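You operate a simulated robot arm through the tools that you are given. There is no shell and no other tool.

You are at the controls of a simulated robot arm. One attempt, no reset.

TASK
Wind the silver bobbin full of red thread, then switch the machine off.

The check looks at the end state, three seconds after you hand in, the way a careful person would. Anything else that was tipped, shoved, dropped, spilled or broken makes it a failure.

THE ROBOT
A 7-joint arm with a fingered hand, fixed in place. Base frame: the origin is on the floor under the middle of its stand, x ahead of it, y to its left, z up. Units: m, rad, N and s.
It reaches about 1.333 m from its shoulder. Its first joint turns from -1.204 to 3.002 rad. Payload 5 kg.
Tool frame: the origin (TCP) lies between the finger pads and is the grasp point; the fingertips stand 0.032 m ahead of it; z points along the fingers, y is the line along which they close. The gripper opens to 0.16 m; its body begins 0.089 m behind the TCP. The gripper is a hand of 3 fingers: y runs from the thumb to the fingers, the wrist lies at [0, 0, -0.252] in the tool frame, and closing takes about 1.5 s.
Orientation is told as [roll, pitch, yaw] about the base's x, y, z axes, in that order, counted from this pose: with the fingers straight down and closing along the base's y, the tool's x points along the base's -x, its y along +y and its z along -z.

THE INTERFACE
- The arm moves only by the tool drive_tool. Its argument "steps" is one flat list of numbers, 6 for each row, row after row: the shift along the tool's x, y, z in m, then the turn, a rotation vector about the tool's x, y, z in rad. In form: [dx, dy, dz, rx, ry, rz, dx, dy, dz, rx, ry, rz, ...]. A call has 1 to 20 rows; each row is the pose to reach, as a shift and turn from the pose commanded when the call began, along the tool's axes at that moment. "claw" is the opening in per cent of the stroke, from 0 (shut) to 100 (fully open), set as the call begins (left out, the last holds). A row lasts 0.2 s, in which the tool goes at most 0.05 m and 0.15 rad; a call with a longer step from one row to the next is refused whole, and so is a gripper value outside its range. A pose out of reach is approached as far as the arm can. The call stops where the force on the tool passes 40 N (or 10 N more than at its start, if that is more) or the arm is blocked; 0.2 s more then pass. Each finger travels about 0.108 m/s and halts on what it meets, pressing with about 32 N; the grip force reading is that of the motor and also rises with nothing between the fingers. The clock runs only during rows and for 0.2 s after the last one: add rows that repeat a pose to give the fingers time. The reply holds the time, the measured pose of the TCP, the force on the tool along the base axes, the opening and the grip force, in the units named above and with some noise, with the torque about the TCP (base axes, N m) and any sound that the robot's microphone picked up, and new pictures: "views" is both (left out), scene, wrist or none.
- Cameras (640 x 400 px; columns grow to the right, rows downward): "scene" is fixed at [0.0493, 0.6571, 1.392]; the picture's right is [-0.81, -0.58, 0.00], its down [-0.20, 0.28, -0.94] and it looks along [0.54, -0.76, -0.35] (base axes); focal length 317 px, centre (320, 200). "wrist" rides on the gripper at [0.065, -0.004, -0.116] in the tool frame; the picture's right is [0.06, 1.00, 0.00], its down [-0.87, 0.05, -0.49] and it looks along [-0.49, 0.03, 0.87] (tool axes); focal length 261 px, centre (320, 200). There is no depth. A picture from a camera that has moved, and an enlarged one, comes with that camera's place and axes in the base frame and with its lens. The place of the scene camera against the robot may be out by one fixed shift of up to 0.012 m in any direction.
- lift_body(by): slides the trunk up (or, below 0, down) by that many m; the arm rides with it, the base frame stays. It gives what a move gives, with no picture.
- finger_targets(finger1, finger2, thumb_bend): sets how far each is bent, from 0 (flat) to 1 (curled in); at 0.3 the hand is open as for a grip, at 0.7 the pads meet at the TCP. One left out holds its place. A second passes; each finger stops where it meets its share of the squeeze, and holds until it gets a number again. A gripper value or a shape takes the hand back. It gives what a move gives, with no picture; readings hold the bend of each and the force on the fingers (four entries, about 0 where the hand has none), thumb and palm.
- set_grasp(shape): the hand has 3 fingers and takes this shape, open, in about a second: jaw (thumb against the fingers, like two jaws); tri (thumb and two fingers); tip (a fingertip pinch); poke (one finger out to press); point (the index stretched); flat (the hand flat); cup (the hand cupped); fist (a fist). The gripper value then closes the fingers along that shape, each until it touches; the sizes above hold for jaw. It gives what a move gives, with no picture.
- zoom(camera, box): a new picture of the part [left, top, right, bottom] of that camera's present view, enlarged. It takes no simulated time.
- hand_in(): hands the job in; it is judged then, once.

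Places have to be worked out from the pictures, the camera data and where the tool is seen. Open the gripper and draw the arm clear of the work before you hand the job in, unless the task says otherwise.

The tools are called after "Call:" as a command line: name --argument value ..., lists and objects as JSON in quotes. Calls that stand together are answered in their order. drive_tool: Moves the arm, as the interface text tells. Its arguments: {"type":"object","properties":{"steps":{"type":"array","items":{"type":"number"}},"claw":{"type":"number"},"views":{"type":"string","enum":["both","scene","wrist","none"]}},"required":["steps"]} The other tools are called the same way: lift_body (by) moves the trunk up or down; set_grasp (shape) gives the hand a shape; finger_targets (finger1, finger2, thumb_bend) moves the fingers one by one; zoom (camera, box) takes an enlarged picture of a part of a camera's view; hand_in () hands the job in.

At the start:

```text
clock: 0.0
eef_pos: [0.6121, -0.4903, 1.2296]
orientation: [-0.001, 0.0, 0.001]
contact_force: [0.3, -0.5, 0.1]
moment: [-0.01, 0.06, -0.06]
width: 0.1599
grip_force: 0.1
shape: jaw
bend: [0.3, 0.3, 0.3]
finger forces: [0.1, 0.0, 0.1, 0.0, 0.0, 0.0]
trunk travel left (down, up): [-0.75, 0.19]
```

scene: 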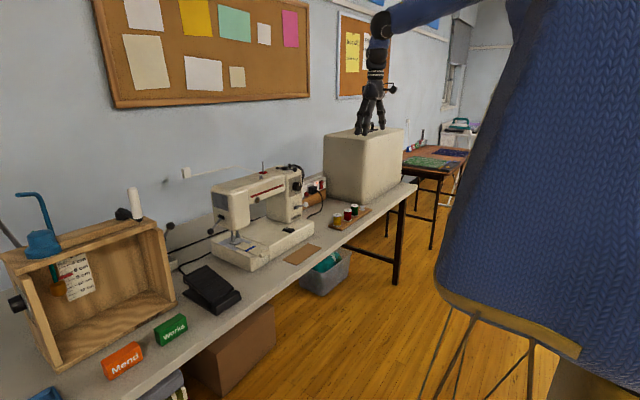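
wrist: 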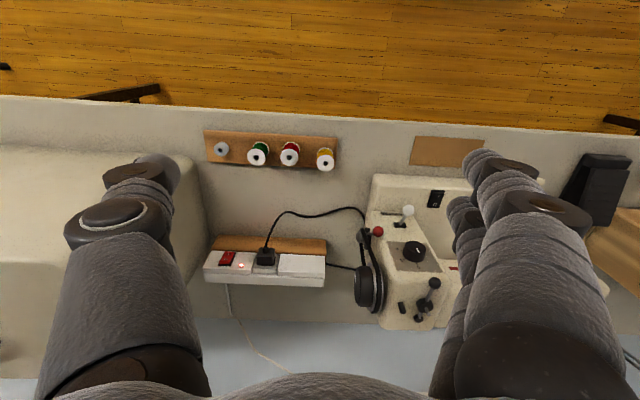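

I see a sewing machine, a power strip, a board with spools and a silver bobbin; I'll zoom in on the work area from both cameras to make out the details before moving.

Call:
zoom --camera "wrist" --box '[190, 110, 350, 210]'

Call:
zoom --camera "wrist" --box '[340, 160, 500, 340]'

Call:
zoom --camera "scene" --box '[190, 140, 390, 280]'

Call:
zoom --camera "wrist" --box '[190, 220, 350, 320]'

```text
4.00 times, centred on (270, 160) of wrist
camera zoom: at [0.5472, -0.4961, 1.3449], right [-0.06, 1.0, 0.0], down [0.87, 0.06, 0.49], along [0.49, 0.03, -0.87], focal length 1043 px, centre (520, 360)
```

zoom: 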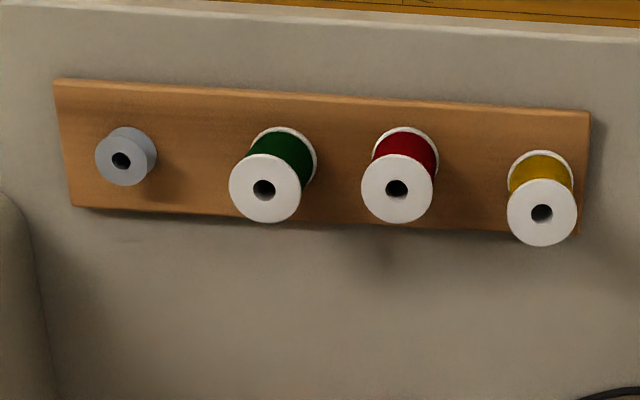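

```text
2.22 times, centred on (420, 250) of wrist
camera zoom: at [0.5472, -0.4961, 1.3449], right [-0.06, 1.0, 0.0], down [0.87, 0.06, 0.49], along [0.49, 0.03, -0.87], focal length 579 px, centre (98, 89)
```

zoom: 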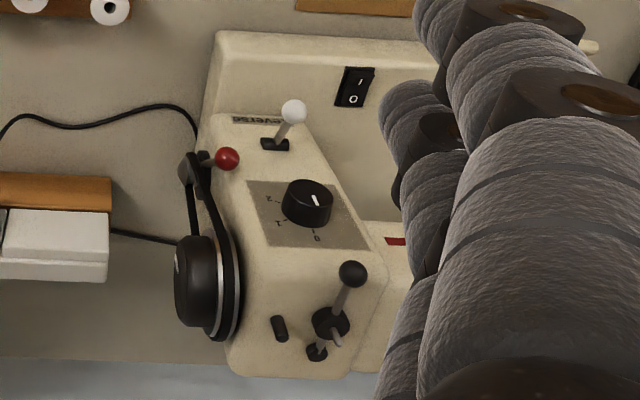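

```text
2.86 times, centred on (290, 210) of scene
camera zoom: at [0.0493, 0.6571, 1.392], right [-0.81, -0.58, 0.0], down [-0.2, 0.28, -0.94], along [0.54, -0.76, -0.35], focal length 906 px, centre (406, 171)
```

zoom: 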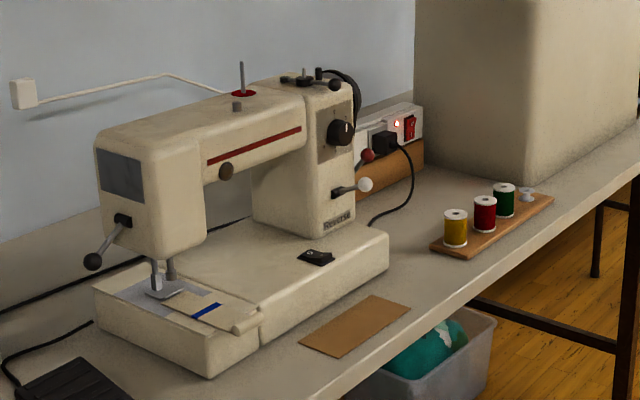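

```text
4.00 times, centred on (270, 270) of wrist
camera zoom: at [0.5472, -0.4961, 1.3449], right [-0.06, 1.0, 0.0], down [0.87, 0.06, 0.49], along [0.49, 0.03, -0.87], focal length 1043 px, centre (520, -80)
```

zoom: 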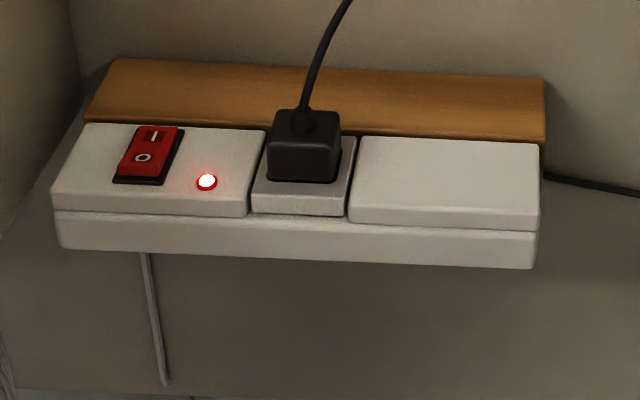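

The machine has several controls (switch, dial, levers, handwheel, winder on top); I'll zoom in further to identify each one.

Call:
zoom --camera "scene" --box '[255, 155, 335, 205]'

Call:
zoom --camera "scene" --box '[210, 155, 290, 205]'

Call:
zoom --camera "scene" --box '[270, 190, 350, 240]'

Call:
zoom --camera "wrist" --box '[350, 260, 450, 335]'

Call:
zoom --camera "wrist" --box '[350, 190, 450, 265]'

Call:
zoom --camera "scene" --box '[0, 180, 200, 400]'

```text
8.00 times, centred on (295, 180) of scene
camera zoom: at [0.0493, 0.6571, 1.392], right [-0.81, -0.58, 0.0], down [-0.2, 0.28, -0.94], along [0.54, -0.76, -0.35], focal length 2536 px, centre (520, 360)
```

zoom: 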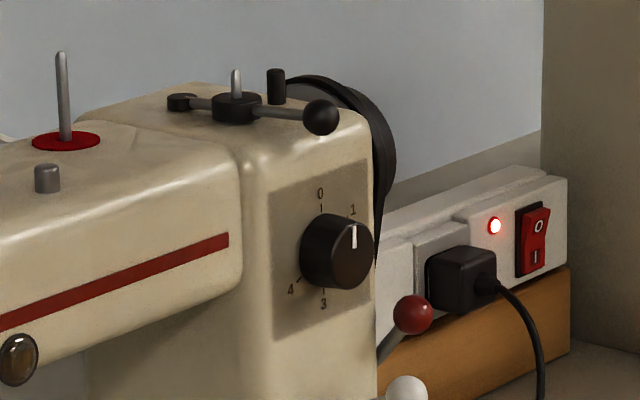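

```text
8.00 times, centred on (250, 180) of scene
camera zoom: at [0.0493, 0.6571, 1.392], right [-0.81, -0.58, 0.0], down [-0.2, 0.28, -0.94], along [0.54, -0.76, -0.35], focal length 2536 px, centre (880, 360)
```

zoom: 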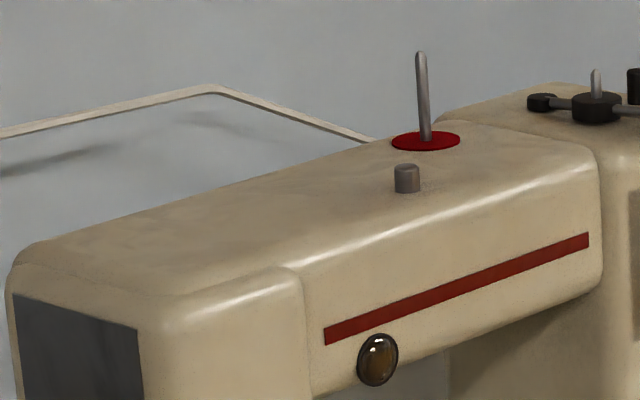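

```text
8.00 times, centred on (310, 215) of scene
camera zoom: at [0.0493, 0.6571, 1.392], right [-0.81, -0.58, 0.0], down [-0.2, 0.28, -0.94], along [0.54, -0.76, -0.35], focal length 2536 px, centre (400, 80)
```

zoom: 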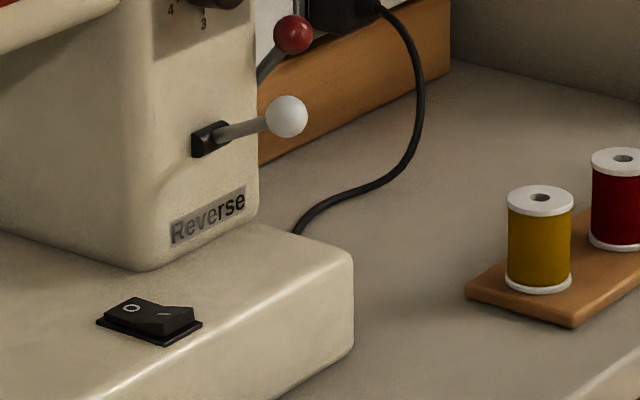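

```text
5.33 times, centred on (400, 298) of wrist
camera zoom: at [0.5472, -0.4961, 1.3449], right [-0.06, 1.0, 0.0], down [0.87, 0.06, 0.49], along [0.49, 0.03, -0.87], focal length 1390 px, centre (-107, -320)
```

zoom: 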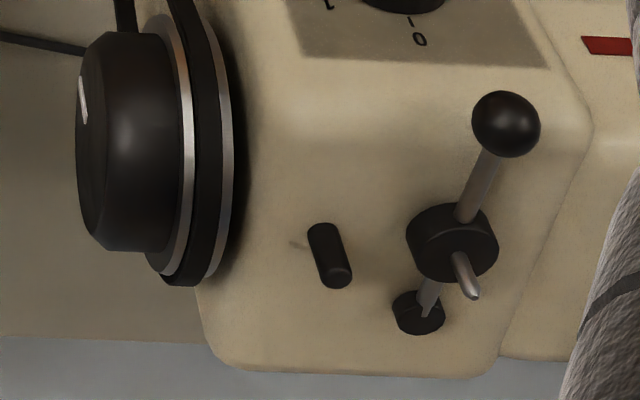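

```text
5.33 times, centred on (400, 228) of wrist
camera zoom: at [0.5472, -0.4961, 1.3449], right [-0.06, 1.0, 0.0], down [0.87, 0.06, 0.49], along [0.49, 0.03, -0.87], focal length 1390 px, centre (-107, 53)
```

zoom: 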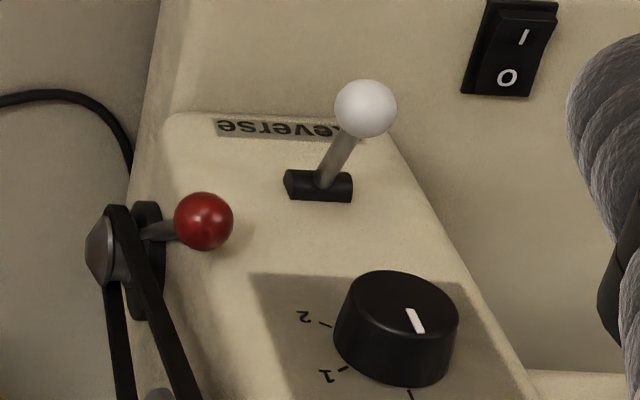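

```text
1.82 times, centred on (100, 290) of scene
camera zoom: at [0.0493, 0.6571, 1.392], right [-0.81, -0.58, 0.0], down [-0.2, 0.28, -0.94], along [0.54, -0.76, -0.35], focal length 576 px, centre (720, 36)
```

zoom: 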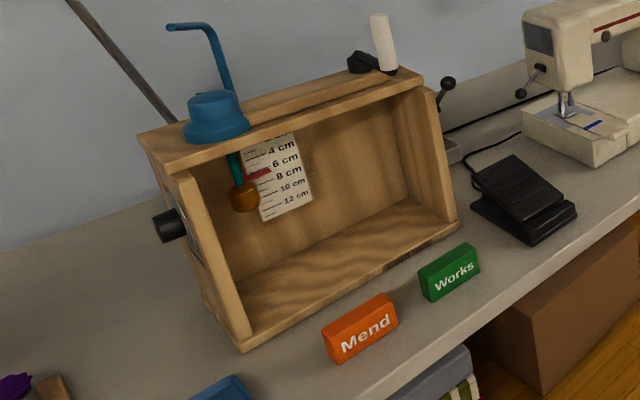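

The spindle stands near (0.906, -0.295, 1.056), the bobbin near (0.753, -0.713, 0.775) and the red spool top near (0.746, -0.551, 0.815). I'll carry the hand left, above the machine, to see its top unobstructed.

Call:
drive_tool --steps '[0, 0.04, 0, 0, 0, 0, 0, 0.08, 0, 0, 0, 0, 0, 0.12, 0, 0, 0, 0, 0, 0.16, 0, 0, 0, 0, 0, 0.2, 0, 0, 0, 0, 0, 0.24, 0, 0, 0, 0]'

Call:
zoom --camera "scene" --box '[205, 205, 325, 280]'

```text
clock: 1.4
eef_pos: [0.6133, -0.2504, 1.2293]
orientation: [0.002, 0.0, -0.001]
contact_force: [-0.7, 0.9, 0.0]
moment: [-0.02, -0.04, 0.02]
width: 0.1597
grip_force: 0.0
shape: jaw
bend: [0.3, 0.3, 0.3]
finger forces: [0.1, 0.1, 0.0, 0.0, 0.1, 0.1]
trunk travel left (down, up): [-0.75, 0.19]
camera wrist: at [0.5501, -0.2545, 1.344], right [-0.06, 1.0, 0.0], down [0.87, 0.05, 0.49], along [0.49, 0.03, -0.87], focal length 261 px, centre (320, 200)
```

scene: 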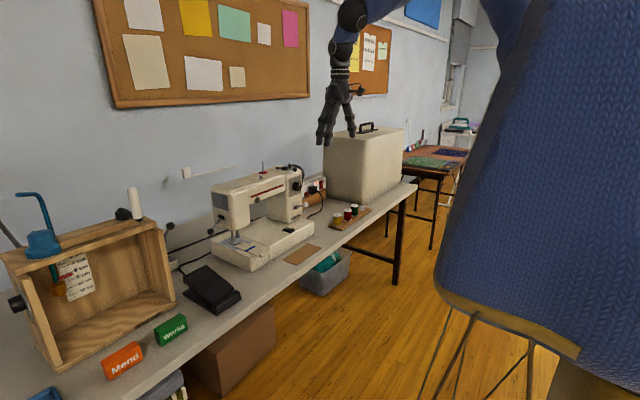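
wrist: 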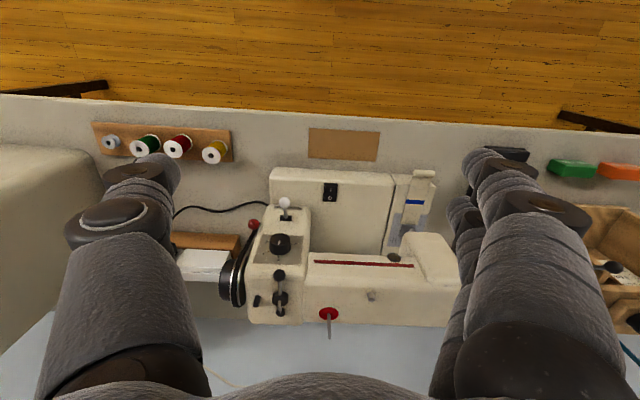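

```text
5.33 times, centred on (265, 242) of scene
camera zoom: at [0.0493, 0.6571, 1.392], right [-0.81, -0.58, 0.0], down [-0.2, 0.28, -0.94], along [0.54, -0.76, -0.35], focal length 1691 px, centre (613, -27)
```

zoom: 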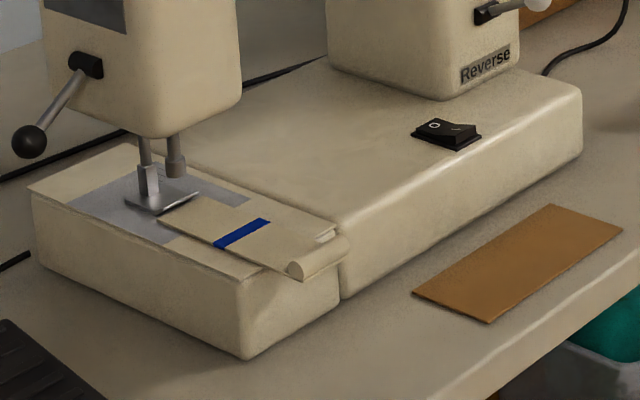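

The machine top is now in view; zooming in on the winder, pin, handwheel and pulley.

Call:
zoom --camera "wrist" --box '[210, 240, 310, 340]'

Call:
zoom --camera "wrist" --box '[230, 160, 350, 260]'

Call:
zoom --camera "wrist" --box '[300, 240, 460, 340]'

Call:
zoom --camera "wrist" --box '[360, 150, 480, 250]'

Call:
zoom --camera "wrist" --box '[85, 110, 245, 180]'

```text
4.00 times, centred on (260, 290) of wrist
camera zoom: at [0.5501, -0.2545, 1.344], right [-0.06, 1.0, 0.0], down [0.87, 0.05, 0.49], along [0.49, 0.03, -0.87], focal length 1043 px, centre (560, -160)
```

zoom: 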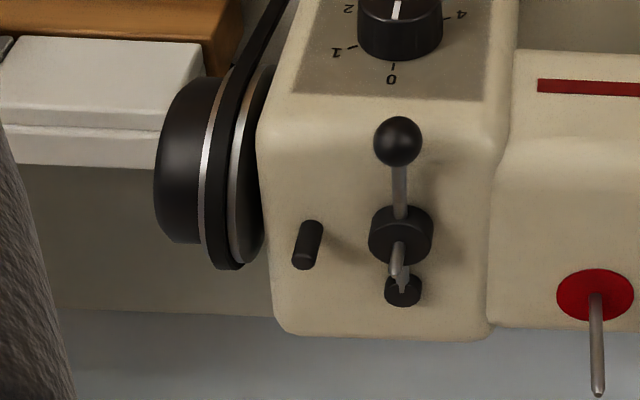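

```text
4.00 times, centred on (290, 210) of wrist
camera zoom: at [0.5501, -0.2545, 1.344], right [-0.06, 1.0, 0.0], down [0.87, 0.05, 0.49], along [0.49, 0.03, -0.87], focal length 1043 px, centre (440, 160)
```

zoom: 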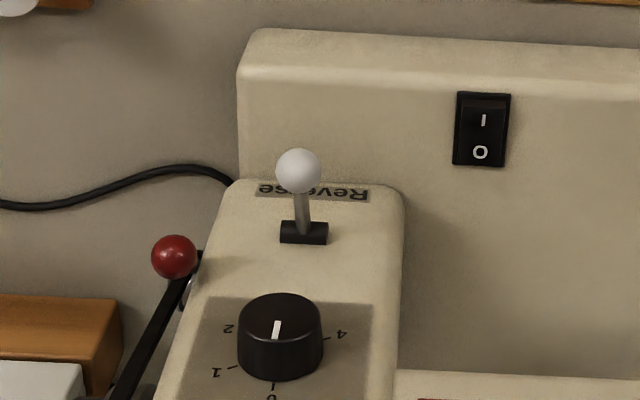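

```text
4.00 times, centred on (380, 290) of wrist
camera zoom: at [0.5501, -0.2545, 1.344], right [-0.06, 1.0, 0.0], down [0.87, 0.05, 0.49], along [0.49, 0.03, -0.87], focal length 1043 px, centre (80, -160)
```

zoom: 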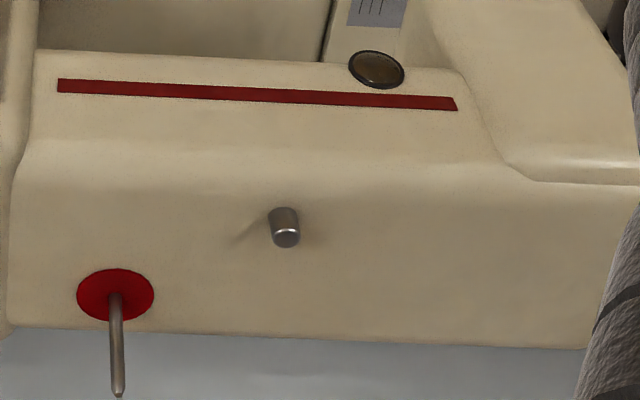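

```text
4.00 times, centred on (420, 200) of wrist
camera zoom: at [0.5501, -0.2545, 1.344], right [-0.06, 1.0, 0.0], down [0.87, 0.05, 0.49], along [0.49, 0.03, -0.87], focal length 1043 px, centre (-80, 200)
```

zoom: 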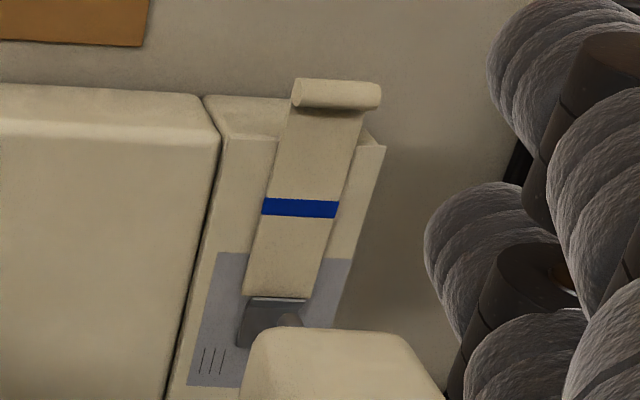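

```text
4.00 times, centred on (165, 145) of wrist
camera zoom: at [0.5501, -0.2545, 1.344], right [-0.06, 1.0, 0.0], down [0.87, 0.05, 0.49], along [0.49, 0.03, -0.87], focal length 1043 px, centre (940, 420)
```

zoom: 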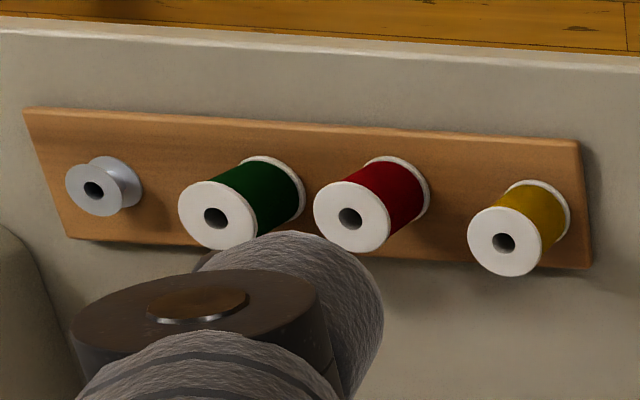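

The dial, reverse lever, winder lever, stop peg and spool pin are visible. I still need the handwheel/belt/red lever side, so I'll turn the hand 90° and look from the right side of the machine, staying high.

Call:
drive_tool --steps '[-0.0136, -0.0309, -0.0045, 0, 0, -0.1428, -0.0273, -0.0618, -0.0091, 0, 0, -0.2856, -0.0409, -0.0927, -0.0136, 0, 0, -0.4284, -0.0545, -0.1236, -0.0182, 0, 0, -0.5712, -0.0682, -0.1545, -0.0227, 0, 0, -0.714, -0.0818, -0.1855, -0.0273, 0, 0, -0.8568, -0.0955, -0.2164, -0.0318, 0, 0, -0.9996, -0.1091, -0.2473, -0.0364, 0, 0, -1.1424, -0.1227, -0.2782, -0.0409, 0, 0, -1.2852, -0.1364, -0.3091, -0.0455, 0, 0, -1.428, -0.15, -0.34, -0.05, 0, 0, -1.5708]'

```text
clock: 3.8
eef_pos: [0.7643, -0.5936, 1.2772]
orientation: [0.001, -0.002, 1.575]
contact_force: [0.4, -0.7, -1.0]
moment: [0.02, 0.01, -0.01]
width: 0.1601
grip_force: 0.0
shape: jaw
bend: [0.3, 0.3, 0.3]
finger forces: [0.0, 0.0, 0.1, 0.0, 0.0, 0.0]
trunk travel left (down, up): [-0.75, 0.19]
camera wrist: at [0.7697, -0.6573, 1.3938], right [-1.0, -0.07, 0.0], down [-0.06, 0.87, 0.49], along [-0.03, 0.49, -0.87], focal length 261 px, centre (320, 200)
```

scene: 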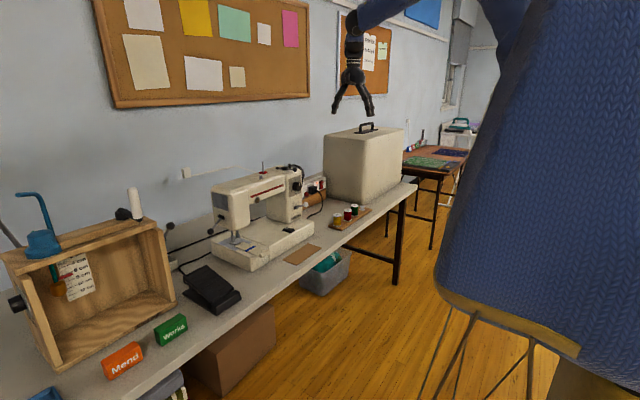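
wrist: 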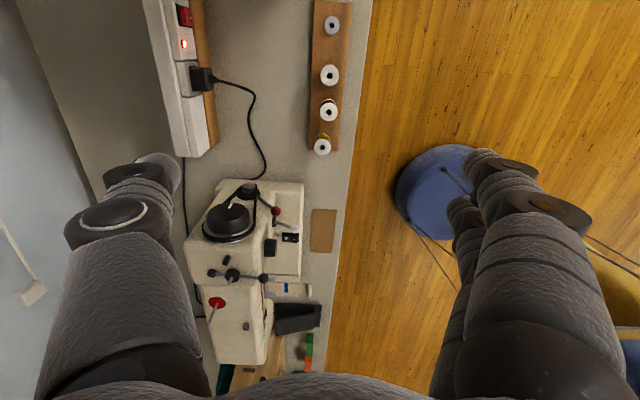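

Call:
zoom --camera "wrist" --box '[180, 170, 310, 260]'

Call:
zoom --camera "wrist" --box '[180, 230, 310, 370]'

Call:
zoom --camera "wrist" --box '[150, 0, 350, 160]'

```text
4.44 times, centred on (245, 215) of wrist
camera zoom: at [0.7697, -0.6573, 1.3938], right [-1.0, -0.07, 0.0], down [-0.06, 0.87, 0.49], along [-0.03, 0.49, -0.87], focal length 1158 px, centre (653, 133)
```

zoom: 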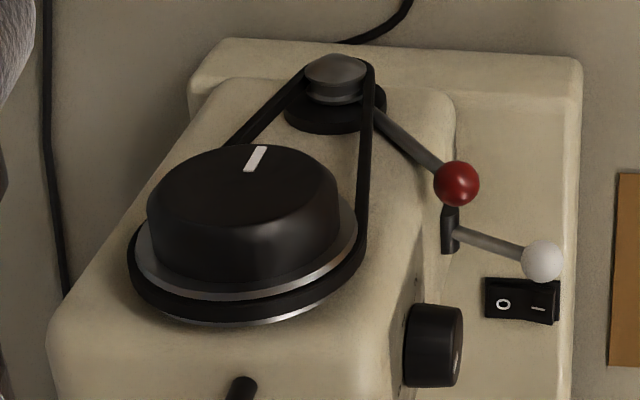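

```text
2.86 times, centred on (245, 300) of wrist
camera zoom: at [0.7697, -0.6573, 1.3938], right [-1.0, -0.07, 0.0], down [-0.06, 0.87, 0.49], along [-0.03, 0.49, -0.87], focal length 745 px, centre (534, -86)
```

zoom: 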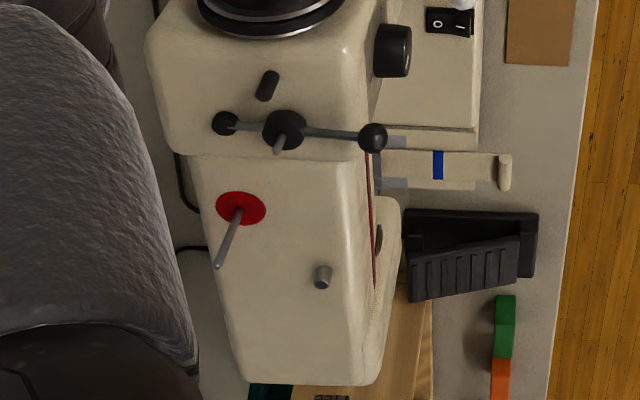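

```text
2.50 times, centred on (250, 80) of wrist
camera zoom: at [0.7697, -0.6573, 1.3938], right [-1.0, -0.07, 0.0], down [-0.06, 0.87, 0.49], along [-0.03, 0.49, -0.87], focal length 652 px, centre (495, 500)
```

zoom: 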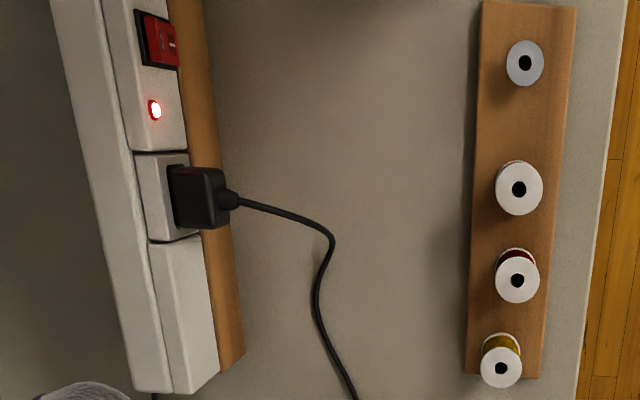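

The zoom re-renders sharply, so I'll use it to read the switch, the pedal, the lever and the dial states accurately.

Call:
zoom --camera "scene" --box '[280, 222, 304, 237]'

Call:
zoom --camera "wrist" --box '[270, 205, 310, 245]'

Call:
zoom --camera "scene" --box '[284, 170, 314, 190]'

Call:
zoom --camera "scene" --box '[170, 255, 250, 320]'

Call:
zoom --camera "scene" --box '[272, 160, 308, 178]'

Call:
zoom --camera "scene" --box '[325, 200, 385, 235]'

```text
16.00 times, centred on (292, 230) of scene
camera zoom: at [0.0493, 0.6571, 1.392], right [-0.81, -0.58, 0.0], down [-0.2, 0.28, -0.94], along [0.54, -0.76, -0.35], focal length 5072 px, centre (768, -272)
```

zoom: 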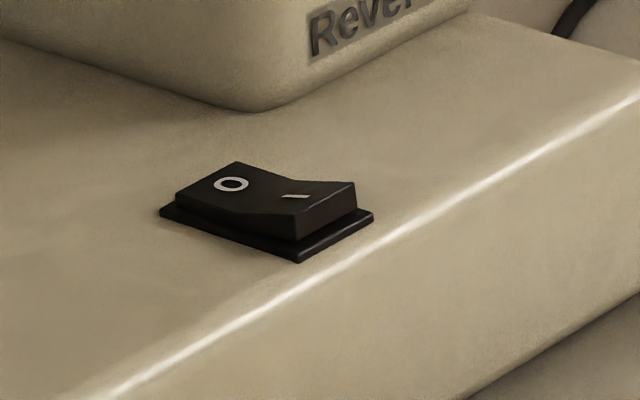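

```text
10.00 times, centred on (290, 225) of wrist
camera zoom: at [0.7697, -0.6573, 1.3938], right [-1.0, -0.07, 0.0], down [-0.06, 0.87, 0.49], along [-0.03, 0.49, -0.87], focal length 2606 px, centre (620, -50)
```

zoom: 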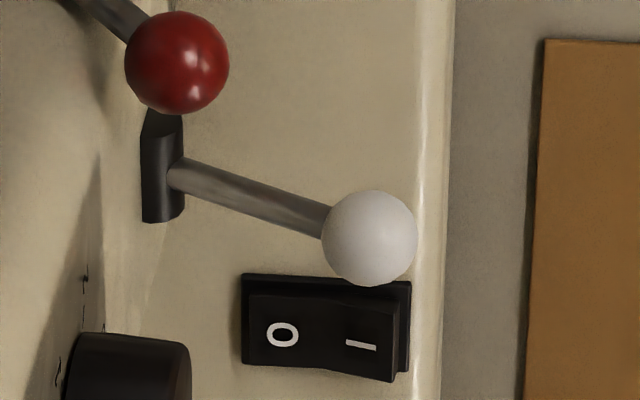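

```text
16.00 times, centred on (299, 180) of scene
camera zoom: at [0.0493, 0.6571, 1.392], right [-0.81, -0.58, 0.0], down [-0.2, 0.28, -0.94], along [0.54, -0.76, -0.35], focal length 5072 px, centre (656, 520)
```

zoom: 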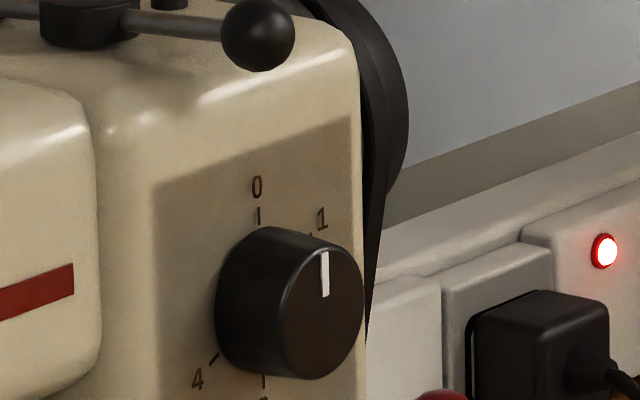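

```text
6.15 times, centred on (210, 288) of scene
camera zoom: at [0.0493, 0.6571, 1.392], right [-0.81, -0.58, 0.0], down [-0.2, 0.28, -0.94], along [0.54, -0.76, -0.35], focal length 1951 px, centre (997, -338)
```

zoom: 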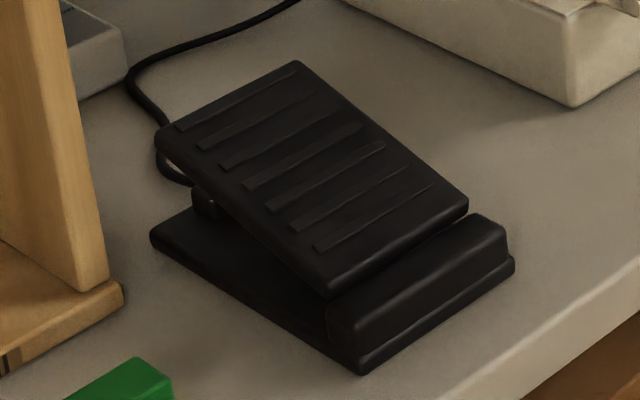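

```text
16.00 times, centred on (290, 169) of scene
camera zoom: at [0.0493, 0.6571, 1.392], right [-0.81, -0.58, 0.0], down [-0.2, 0.28, -0.94], along [0.54, -0.76, -0.35], focal length 5072 px, centre (800, 696)
```

zoom: 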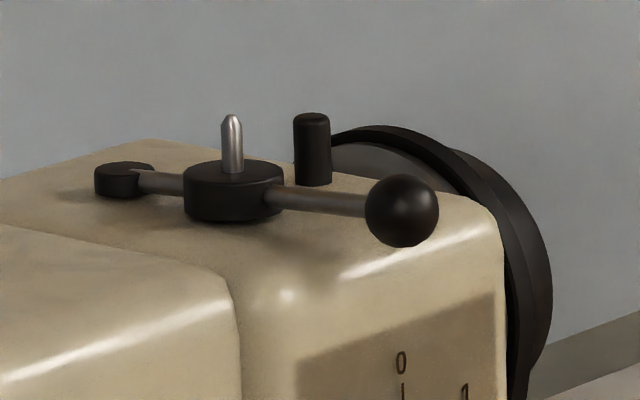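

```text
10.67 times, centred on (355, 218) of scene
camera zoom: at [0.0493, 0.6571, 1.392], right [-0.81, -0.58, 0.0], down [-0.2, 0.28, -0.94], along [0.54, -0.76, -0.35], focal length 3381 px, centre (-53, 13)
```

zoom: 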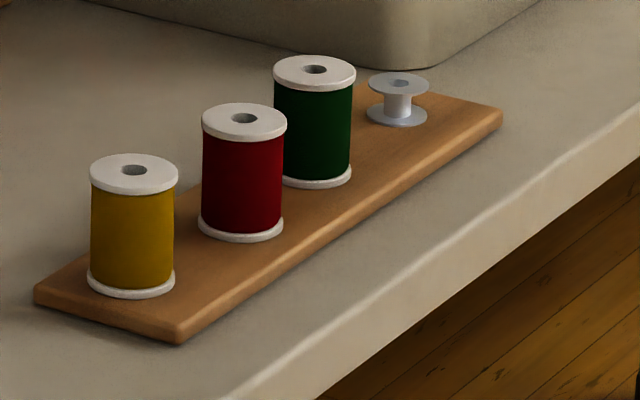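

The rocker's "I" end is raised, so the machine is off, and the dial sits near 0. Next I'll check the belt and red lever in detail.

Call:
zoom --camera "wrist" --box '[225, 175, 285, 215]'

Call:
zoom --camera "wrist" --box '[195, 180, 275, 250]'

Call:
zoom --camera "scene" --box '[290, 180, 330, 210]'

Call:
zoom --camera "scene" --box '[205, 180, 265, 260]'

```text
10.00 times, centred on (255, 195) of wrist
camera zoom: at [0.7697, -0.6573, 1.3938], right [-1.0, -0.07, 0.0], down [-0.06, 0.87, 0.49], along [-0.03, 0.49, -0.87], focal length 2606 px, centre (970, 250)
```

zoom: 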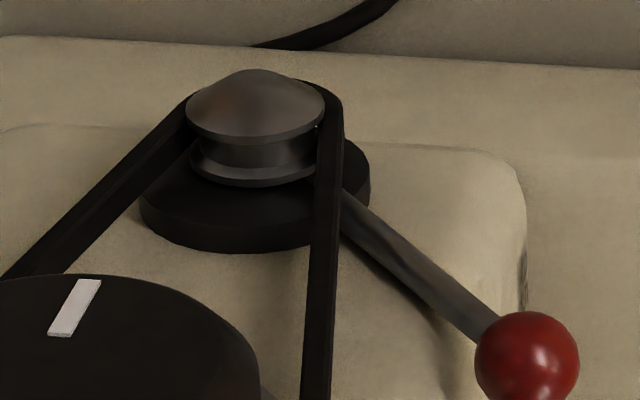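

```text
5.71 times, centred on (235, 215) of wrist
camera zoom: at [0.7697, -0.6573, 1.3938], right [-1.0, -0.07, 0.0], down [-0.06, 0.87, 0.49], along [-0.03, 0.49, -0.87], focal length 1489 px, centre (806, 114)
```

zoom: 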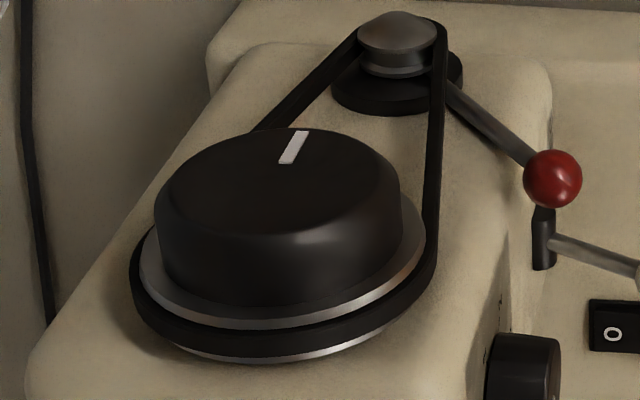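

```text
13.33 times, centred on (310, 195) of scene
camera zoom: at [0.0493, 0.6571, 1.392], right [-0.81, -0.58, 0.0], down [-0.2, 0.28, -0.94], along [0.54, -0.76, -0.35], focal length 4227 px, centre (453, 267)
```

zoom: 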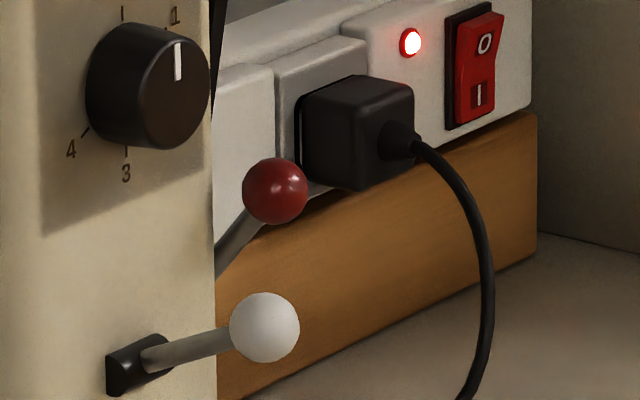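

```text
5.00 times, centred on (235, 220) of scene
camera zoom: at [0.0493, 0.6571, 1.392], right [-0.81, -0.58, 0.0], down [-0.2, 0.28, -0.94], along [0.54, -0.76, -0.35], focal length 1585 px, centre (745, 100)
```

zoom: 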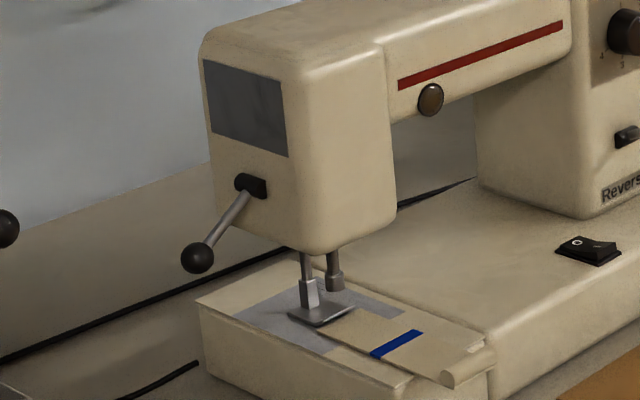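

The pin base is near (0.950, -0.215, 1.04). I'll start with the red spool: with the hand turned 90° it closes along x, across the row, so neighbours stay clear. I'll descend to a hover above it.

Call:
drive_tool --steps '[-0.005, 0.002, 0.0385, 0, 0, 0, -0.01, 0.004, 0.077, 0, 0, 0, -0.015, 0.006, 0.1155, 0, 0, 0, -0.02, 0.008, 0.154, 0, 0, 0, -0.025, 0.01, 0.1925, 0, 0, 0, -0.03, 0.012, 0.231, 0, 0, 0, -0.035, 0.014, 0.2695, 0, 0, 0, -0.04, 0.016, 0.308, 0, 0, 0, -0.044, 0.019, 0.347, 0, 0, 0]'

```text
clock: 5.8
eef_pos: [0.7445, -0.5463, 0.9261]
orientation: [0.0, 0.001, 1.571]
contact_force: [0.0, -0.5, -0.4]
moment: [0.02, 0.01, 0.02]
width: 0.1597
grip_force: 0.0
shape: jaw
bend: [0.3, 0.3, 0.3]
finger forces: [0.1, 0.0, 0.1, 0.0, 0.0, 0.0]
trunk travel left (down, up): [-0.75, 0.19]
camera wrist: at [0.7493, -0.6108, 1.0426], right [-1.0, -0.06, 0.0], down [-0.05, 0.87, 0.49], along [-0.03, 0.49, -0.87], focal length 261 px, centre (320, 200)
```

scene: 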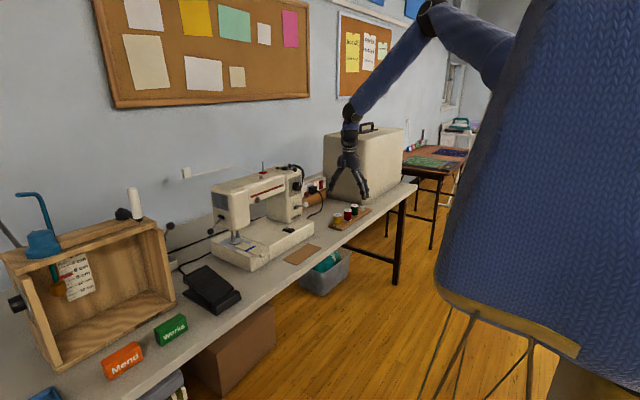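
wrist: 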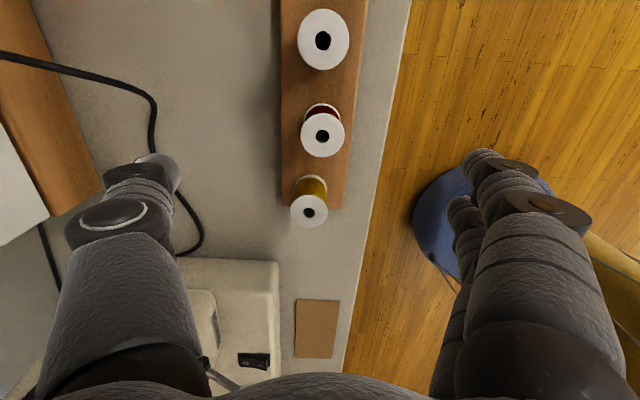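

The red spool is at pixel (322,136), consistent with (0.744, -0.548). I'll come down further to 0.865 with the hand open to refine height and centring.

Call:
drive_tool --steps '[0.0005, 0.0005, 0.02, 0, 0, 0, 0.001, 0.001, 0.04, 0, 0, 0, 0.001, 0.001, 0.061, 0, 0, 0, 0.001, 0.001, 0.061, 0, 0, 0]' --views "wrist"

Call:
zoom --camera "wrist" --box '[240, 40, 400, 240]'

Call:
zoom --camera "scene" --box '[310, 160, 390, 235]'

```text
clock: 6.8
eef_pos: [0.7419, -0.5478, 0.8697]
orientation: [0.0, 0.0, 1.57]
contact_force: [0.2, 0.7, 1.5]
moment: [-0.03, 0.01, 0.01]
width: 0.1599
grip_force: 0.1
shape: jaw
bend: [0.3, 0.3, 0.3]
finger forces: [0.0, 0.0, 0.1, 0.0, 0.0, 0.0]
trunk travel left (down, up): [-0.75, 0.19]
camera wrist: at [0.7462, -0.613, 0.9859], right [-1.0, -0.06, 0.0], down [-0.06, 0.87, 0.49], along [-0.03, 0.49, -0.87], focal length 261 px, centre (320, 200)
```

wrist: 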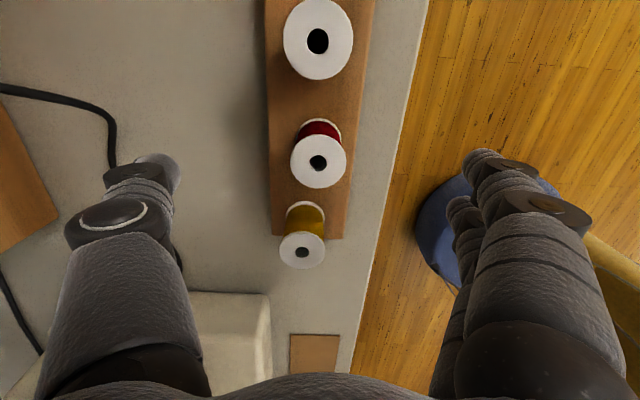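

```text
2.00 times, centred on (320, 140) of wrist
camera zoom: at [0.7462, -0.613, 0.9859], right [-1.0, -0.06, 0.0], down [-0.06, 0.87, 0.49], along [-0.03, 0.49, -0.87], focal length 521 px, centre (320, 320)
```

zoom: 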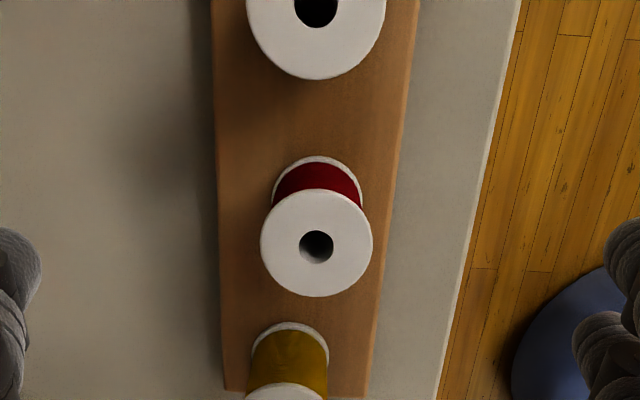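

```text
5.33 times, centred on (350, 198) of scene
camera zoom: at [0.0493, 0.6571, 1.392], right [-0.81, -0.58, 0.0], down [-0.2, 0.28, -0.94], along [0.54, -0.76, -0.35], focal length 1691 px, centre (160, 213)
```

zoom: 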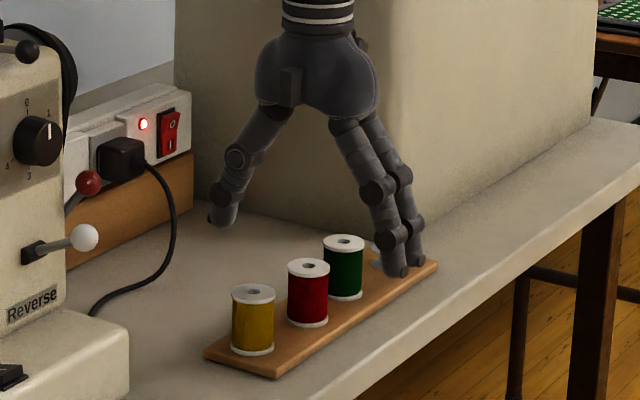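

Spool top is estimated at (0.7434, -0.5505, 0.823), bottom ~0.772. I'll go down so the TCP is at z≈0.813 (fingertips ~8 mm above the spool's base), still open, and check centring before closing.

Call:
drive_tool --steps '[0.0032, -0.0013, 0.02, 0, 0, 0, 0.0032, -0.0013, 0.04, 0, 0, 0, 0.0032, -0.0013, 0.0575, 0, 0, 0, 0.0032, -0.0013, 0.0575, 0, 0, 0]' --views "wrist"

Call:
zoom --camera "scene" --box '[310, 160, 390, 235]'

```text
clock: 7.8
eef_pos: [0.7435, -0.5508, 0.8136]
orientation: [0.0, 0.0, 1.573]
contact_force: [0.6, -0.6, -0.1]
moment: [-0.01, -0.01, 0.0]
width: 0.16
grip_force: 0.1
shape: jaw
bend: [0.3, 0.3, 0.3]
finger forces: [0.0, 0.0, 0.1, 0.0, 0.0, 0.1]
trunk travel left (down, up): [-0.75, 0.19]
camera wrist: at [0.7482, -0.6155, 0.9289], right [-1.0, -0.06, 0.0], down [-0.06, 0.87, 0.49], along [-0.03, 0.49, -0.87], focal length 261 px, centre (320, 200)
```

wrist: 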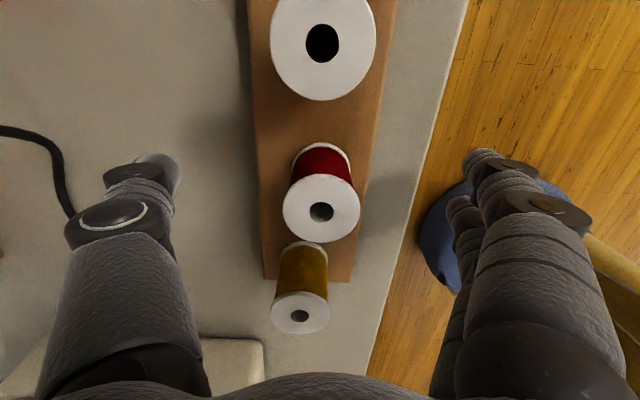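

```text
5.33 times, centred on (350, 198) of scene
camera zoom: at [0.0493, 0.6571, 1.392], right [-0.81, -0.58, 0.0], down [-0.2, 0.28, -0.94], along [0.54, -0.76, -0.35], focal length 1691 px, centre (160, 213)
```

zoom: 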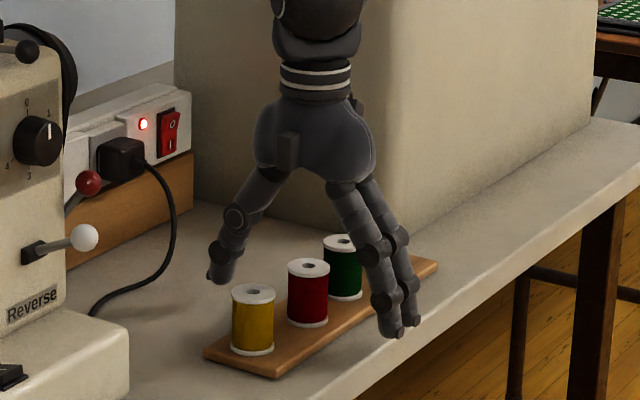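

The spool is centred on the TCP ray as predicted. I'll close partway to 38% to check how thumb and fingers line up before contact.

Call:
drive_tool --steps '[0, 0, 0, 0, 0, 0, 0, 0, 0, 0, 0, 0, 0, 0, 0, 0, 0, 0, 0, 0, 0, 0, 0, 0]' --claw 38 --views "wrist"

Call:
zoom --camera "wrist" --box '[200, 100, 440, 300]'

Call:
zoom --camera "scene" --box '[320, 190, 380, 235]'

```text
clock: 8.8
eef_pos: [0.7435, -0.55, 0.814]
orientation: [-0.001, 0.0, 1.572]
contact_force: [-1.3, -0.9, 1.0]
moment: [0.0, 0.0, 0.01]
width: 0.0611
grip_force: 0.0
shape: jaw
bend: [0.73, 0.73, 0.7]
finger forces: [0.0, 0.0, 0.0, 0.1, 0.0, 0.0]
trunk travel left (down, up): [-0.75, 0.19]
camera wrist: at [0.7484, -0.6157, 0.9287], right [-1.0, -0.06, 0.0], down [-0.06, 0.87, 0.49], along [-0.03, 0.49, -0.87], focal length 261 px, centre (320, 200)
```

wrist: 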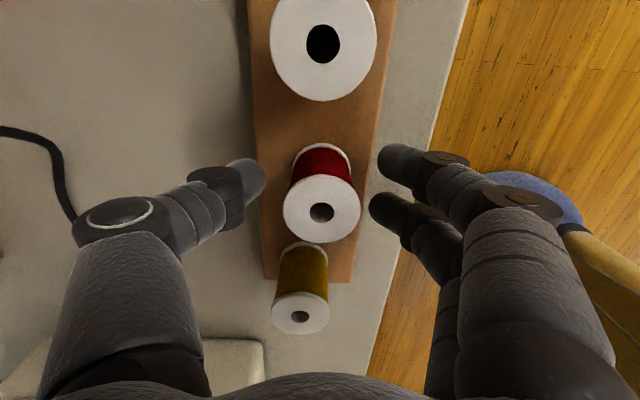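

```text
2.00 times, centred on (320, 200) of wrist
camera zoom: at [0.7484, -0.6157, 0.9287], right [-1.0, -0.06, 0.0], down [-0.06, 0.87, 0.49], along [-0.03, 0.49, -0.87], focal length 521 px, centre (320, 200)
```

zoom: 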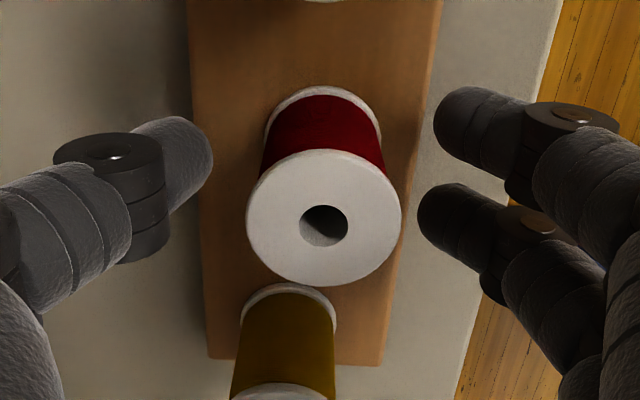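

```text
8.89 times, centred on (350, 212) of scene
camera zoom: at [0.0493, 0.6571, 1.392], right [-0.81, -0.58, 0.0], down [-0.2, 0.28, -0.94], along [0.54, -0.76, -0.35], focal length 2818 px, centre (53, 89)
```

zoom: 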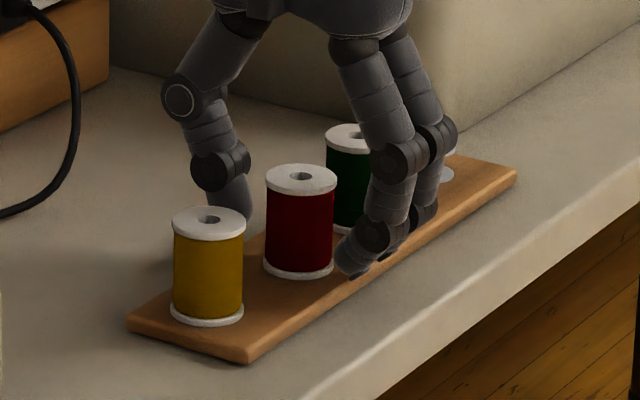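

Thumb and finger pair straddle the spool evenly; I'll nudge 3 mm toward +x so both sides touch together, then close.

Call:
drive_tool --steps '[0, -0.003, 0, 0, 0, 0, 0, -0.003, 0, 0, 0, 0]' --views "none"

Call:
drive_tool --steps '[0, 0, 0, 0, 0, 0, 0, 0, 0, 0, 0, 0, 0, 0, 0, 0, 0, 0, 0, 0, 0, 0, 0, 0, 0, 0, 0, 0, 0, 0]' --claw 0 --views "wrist"

Call:
zoom --camera "scene" --box '[320, 190, 380, 235]'

Call:
zoom --camera "wrist" --box '[200, 100, 440, 300]'

```text
clock: 9.4
eef_pos: [0.7467, -0.5512, 0.815]
orientation: [0.0, 0.001, 1.572]
contact_force: [1.3, 0.9, 0.1]
moment: [0.0, -0.01, 0.0]
width: 0.0617
grip_force: 0.0
shape: jaw
bend: [0.73, 0.73, 0.7]
finger forces: [0.1, 0.0, 0.1, 0.0, 0.0, 0.0]
trunk travel left (down, up): [-0.75, 0.19]
```

```text
clock: 10.6
eef_pos: [0.7473, -0.551, 0.8137]
orientation: [0.0, -0.001, 1.572]
contact_force: [0.0, 0.7, 0.0]
moment: [0.01, -0.01, -0.04]
width: 0.0269
grip_force: 32.1
shape: jaw
bend: [0.72, 0.73, 0.7]
finger forces: [12.7, 14.9, 0.0, 0.0, 28.2, 0.1]
trunk travel left (down, up): [-0.75, 0.19]
camera wrist: at [0.7517, -0.6164, 0.9289], right [-1.0, -0.06, 0.0], down [-0.06, 0.87, 0.49], along [-0.03, 0.49, -0.87], focal length 261 px, centre (320, 200)
```

wrist: 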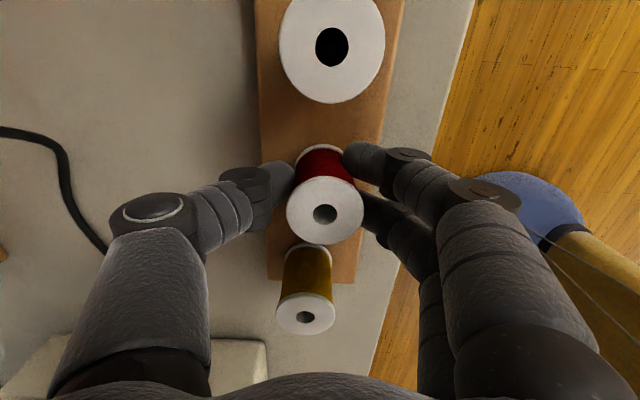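

```text
8.89 times, centred on (350, 212) of scene
camera zoom: at [0.0493, 0.6571, 1.392], right [-0.81, -0.58, 0.0], down [-0.2, 0.28, -0.94], along [0.54, -0.76, -0.35], focal length 2818 px, centre (53, 89)
```

zoom: 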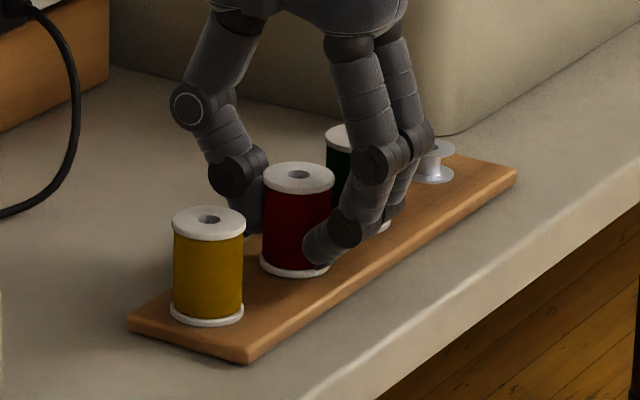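

```text
2.00 times, centred on (320, 200) of wrist
camera zoom: at [0.7517, -0.6164, 0.9289], right [-1.0, -0.06, 0.0], down [-0.06, 0.87, 0.49], along [-0.03, 0.49, -0.87], focal length 521 px, centre (320, 200)
```

zoom: 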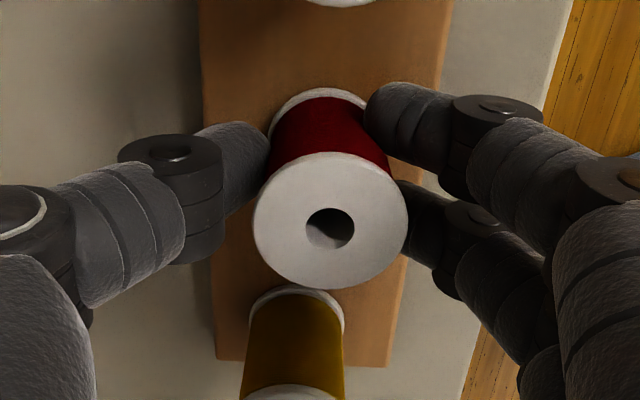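

The spool is held upright with 32 N between thumb and both fingers. I'll lift it a little and check it's secure.

Call:
drive_tool --steps '[0, 0, -0.01, 0, 0, 0, 0, 0, -0.03, 0, 0, 0, 0, 0, -0.06, 0, 0, 0]' --views "none"

Call:
zoom --camera "scene" --box '[320, 180, 380, 225]'

Call:
zoom --camera "wrist" --box '[200, 100, 440, 300]'

```text
clock: 11.4
eef_pos: [0.7438, -0.5526, 0.8777]
orientation: [0.0, 0.0, 1.572]
contact_force: [0.1, -0.3, 0.0]
moment: [-0.01, -0.02, 0.0]
width: 0.027
grip_force: 32.0
shape: jaw
bend: [0.72, 0.73, 0.7]
finger forces: [12.7, 14.9, 0.0, 0.1, 28.2, 0.1]
trunk travel left (down, up): [-0.75, 0.19]
```

```text
8.89 times, centred on (350, 202) of scene
camera zoom: at [0.0493, 0.6571, 1.392], right [-0.81, -0.58, 0.0], down [-0.2, 0.28, -0.94], along [0.54, -0.76, -0.35], focal length 2818 px, centre (53, 178)
```

zoom: 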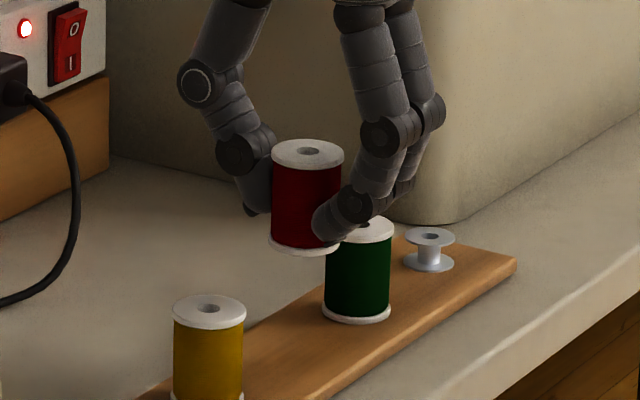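

```text
2.00 times, centred on (320, 200) of wrist
camera zoom: at [0.7487, -0.6169, 0.9925], right [-1.0, -0.06, 0.0], down [-0.06, 0.87, 0.49], along [-0.03, 0.49, -0.87], focal length 521 px, centre (320, 200)
```

zoom: 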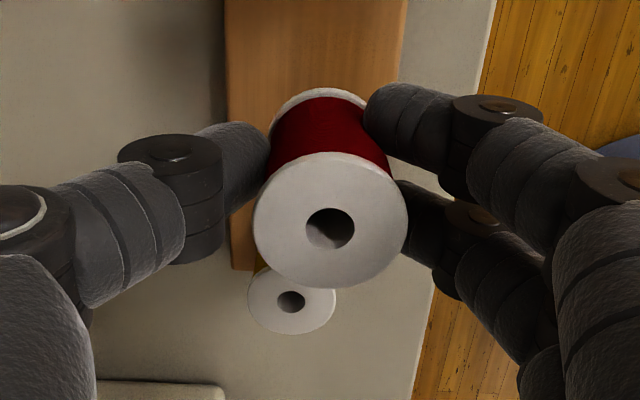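

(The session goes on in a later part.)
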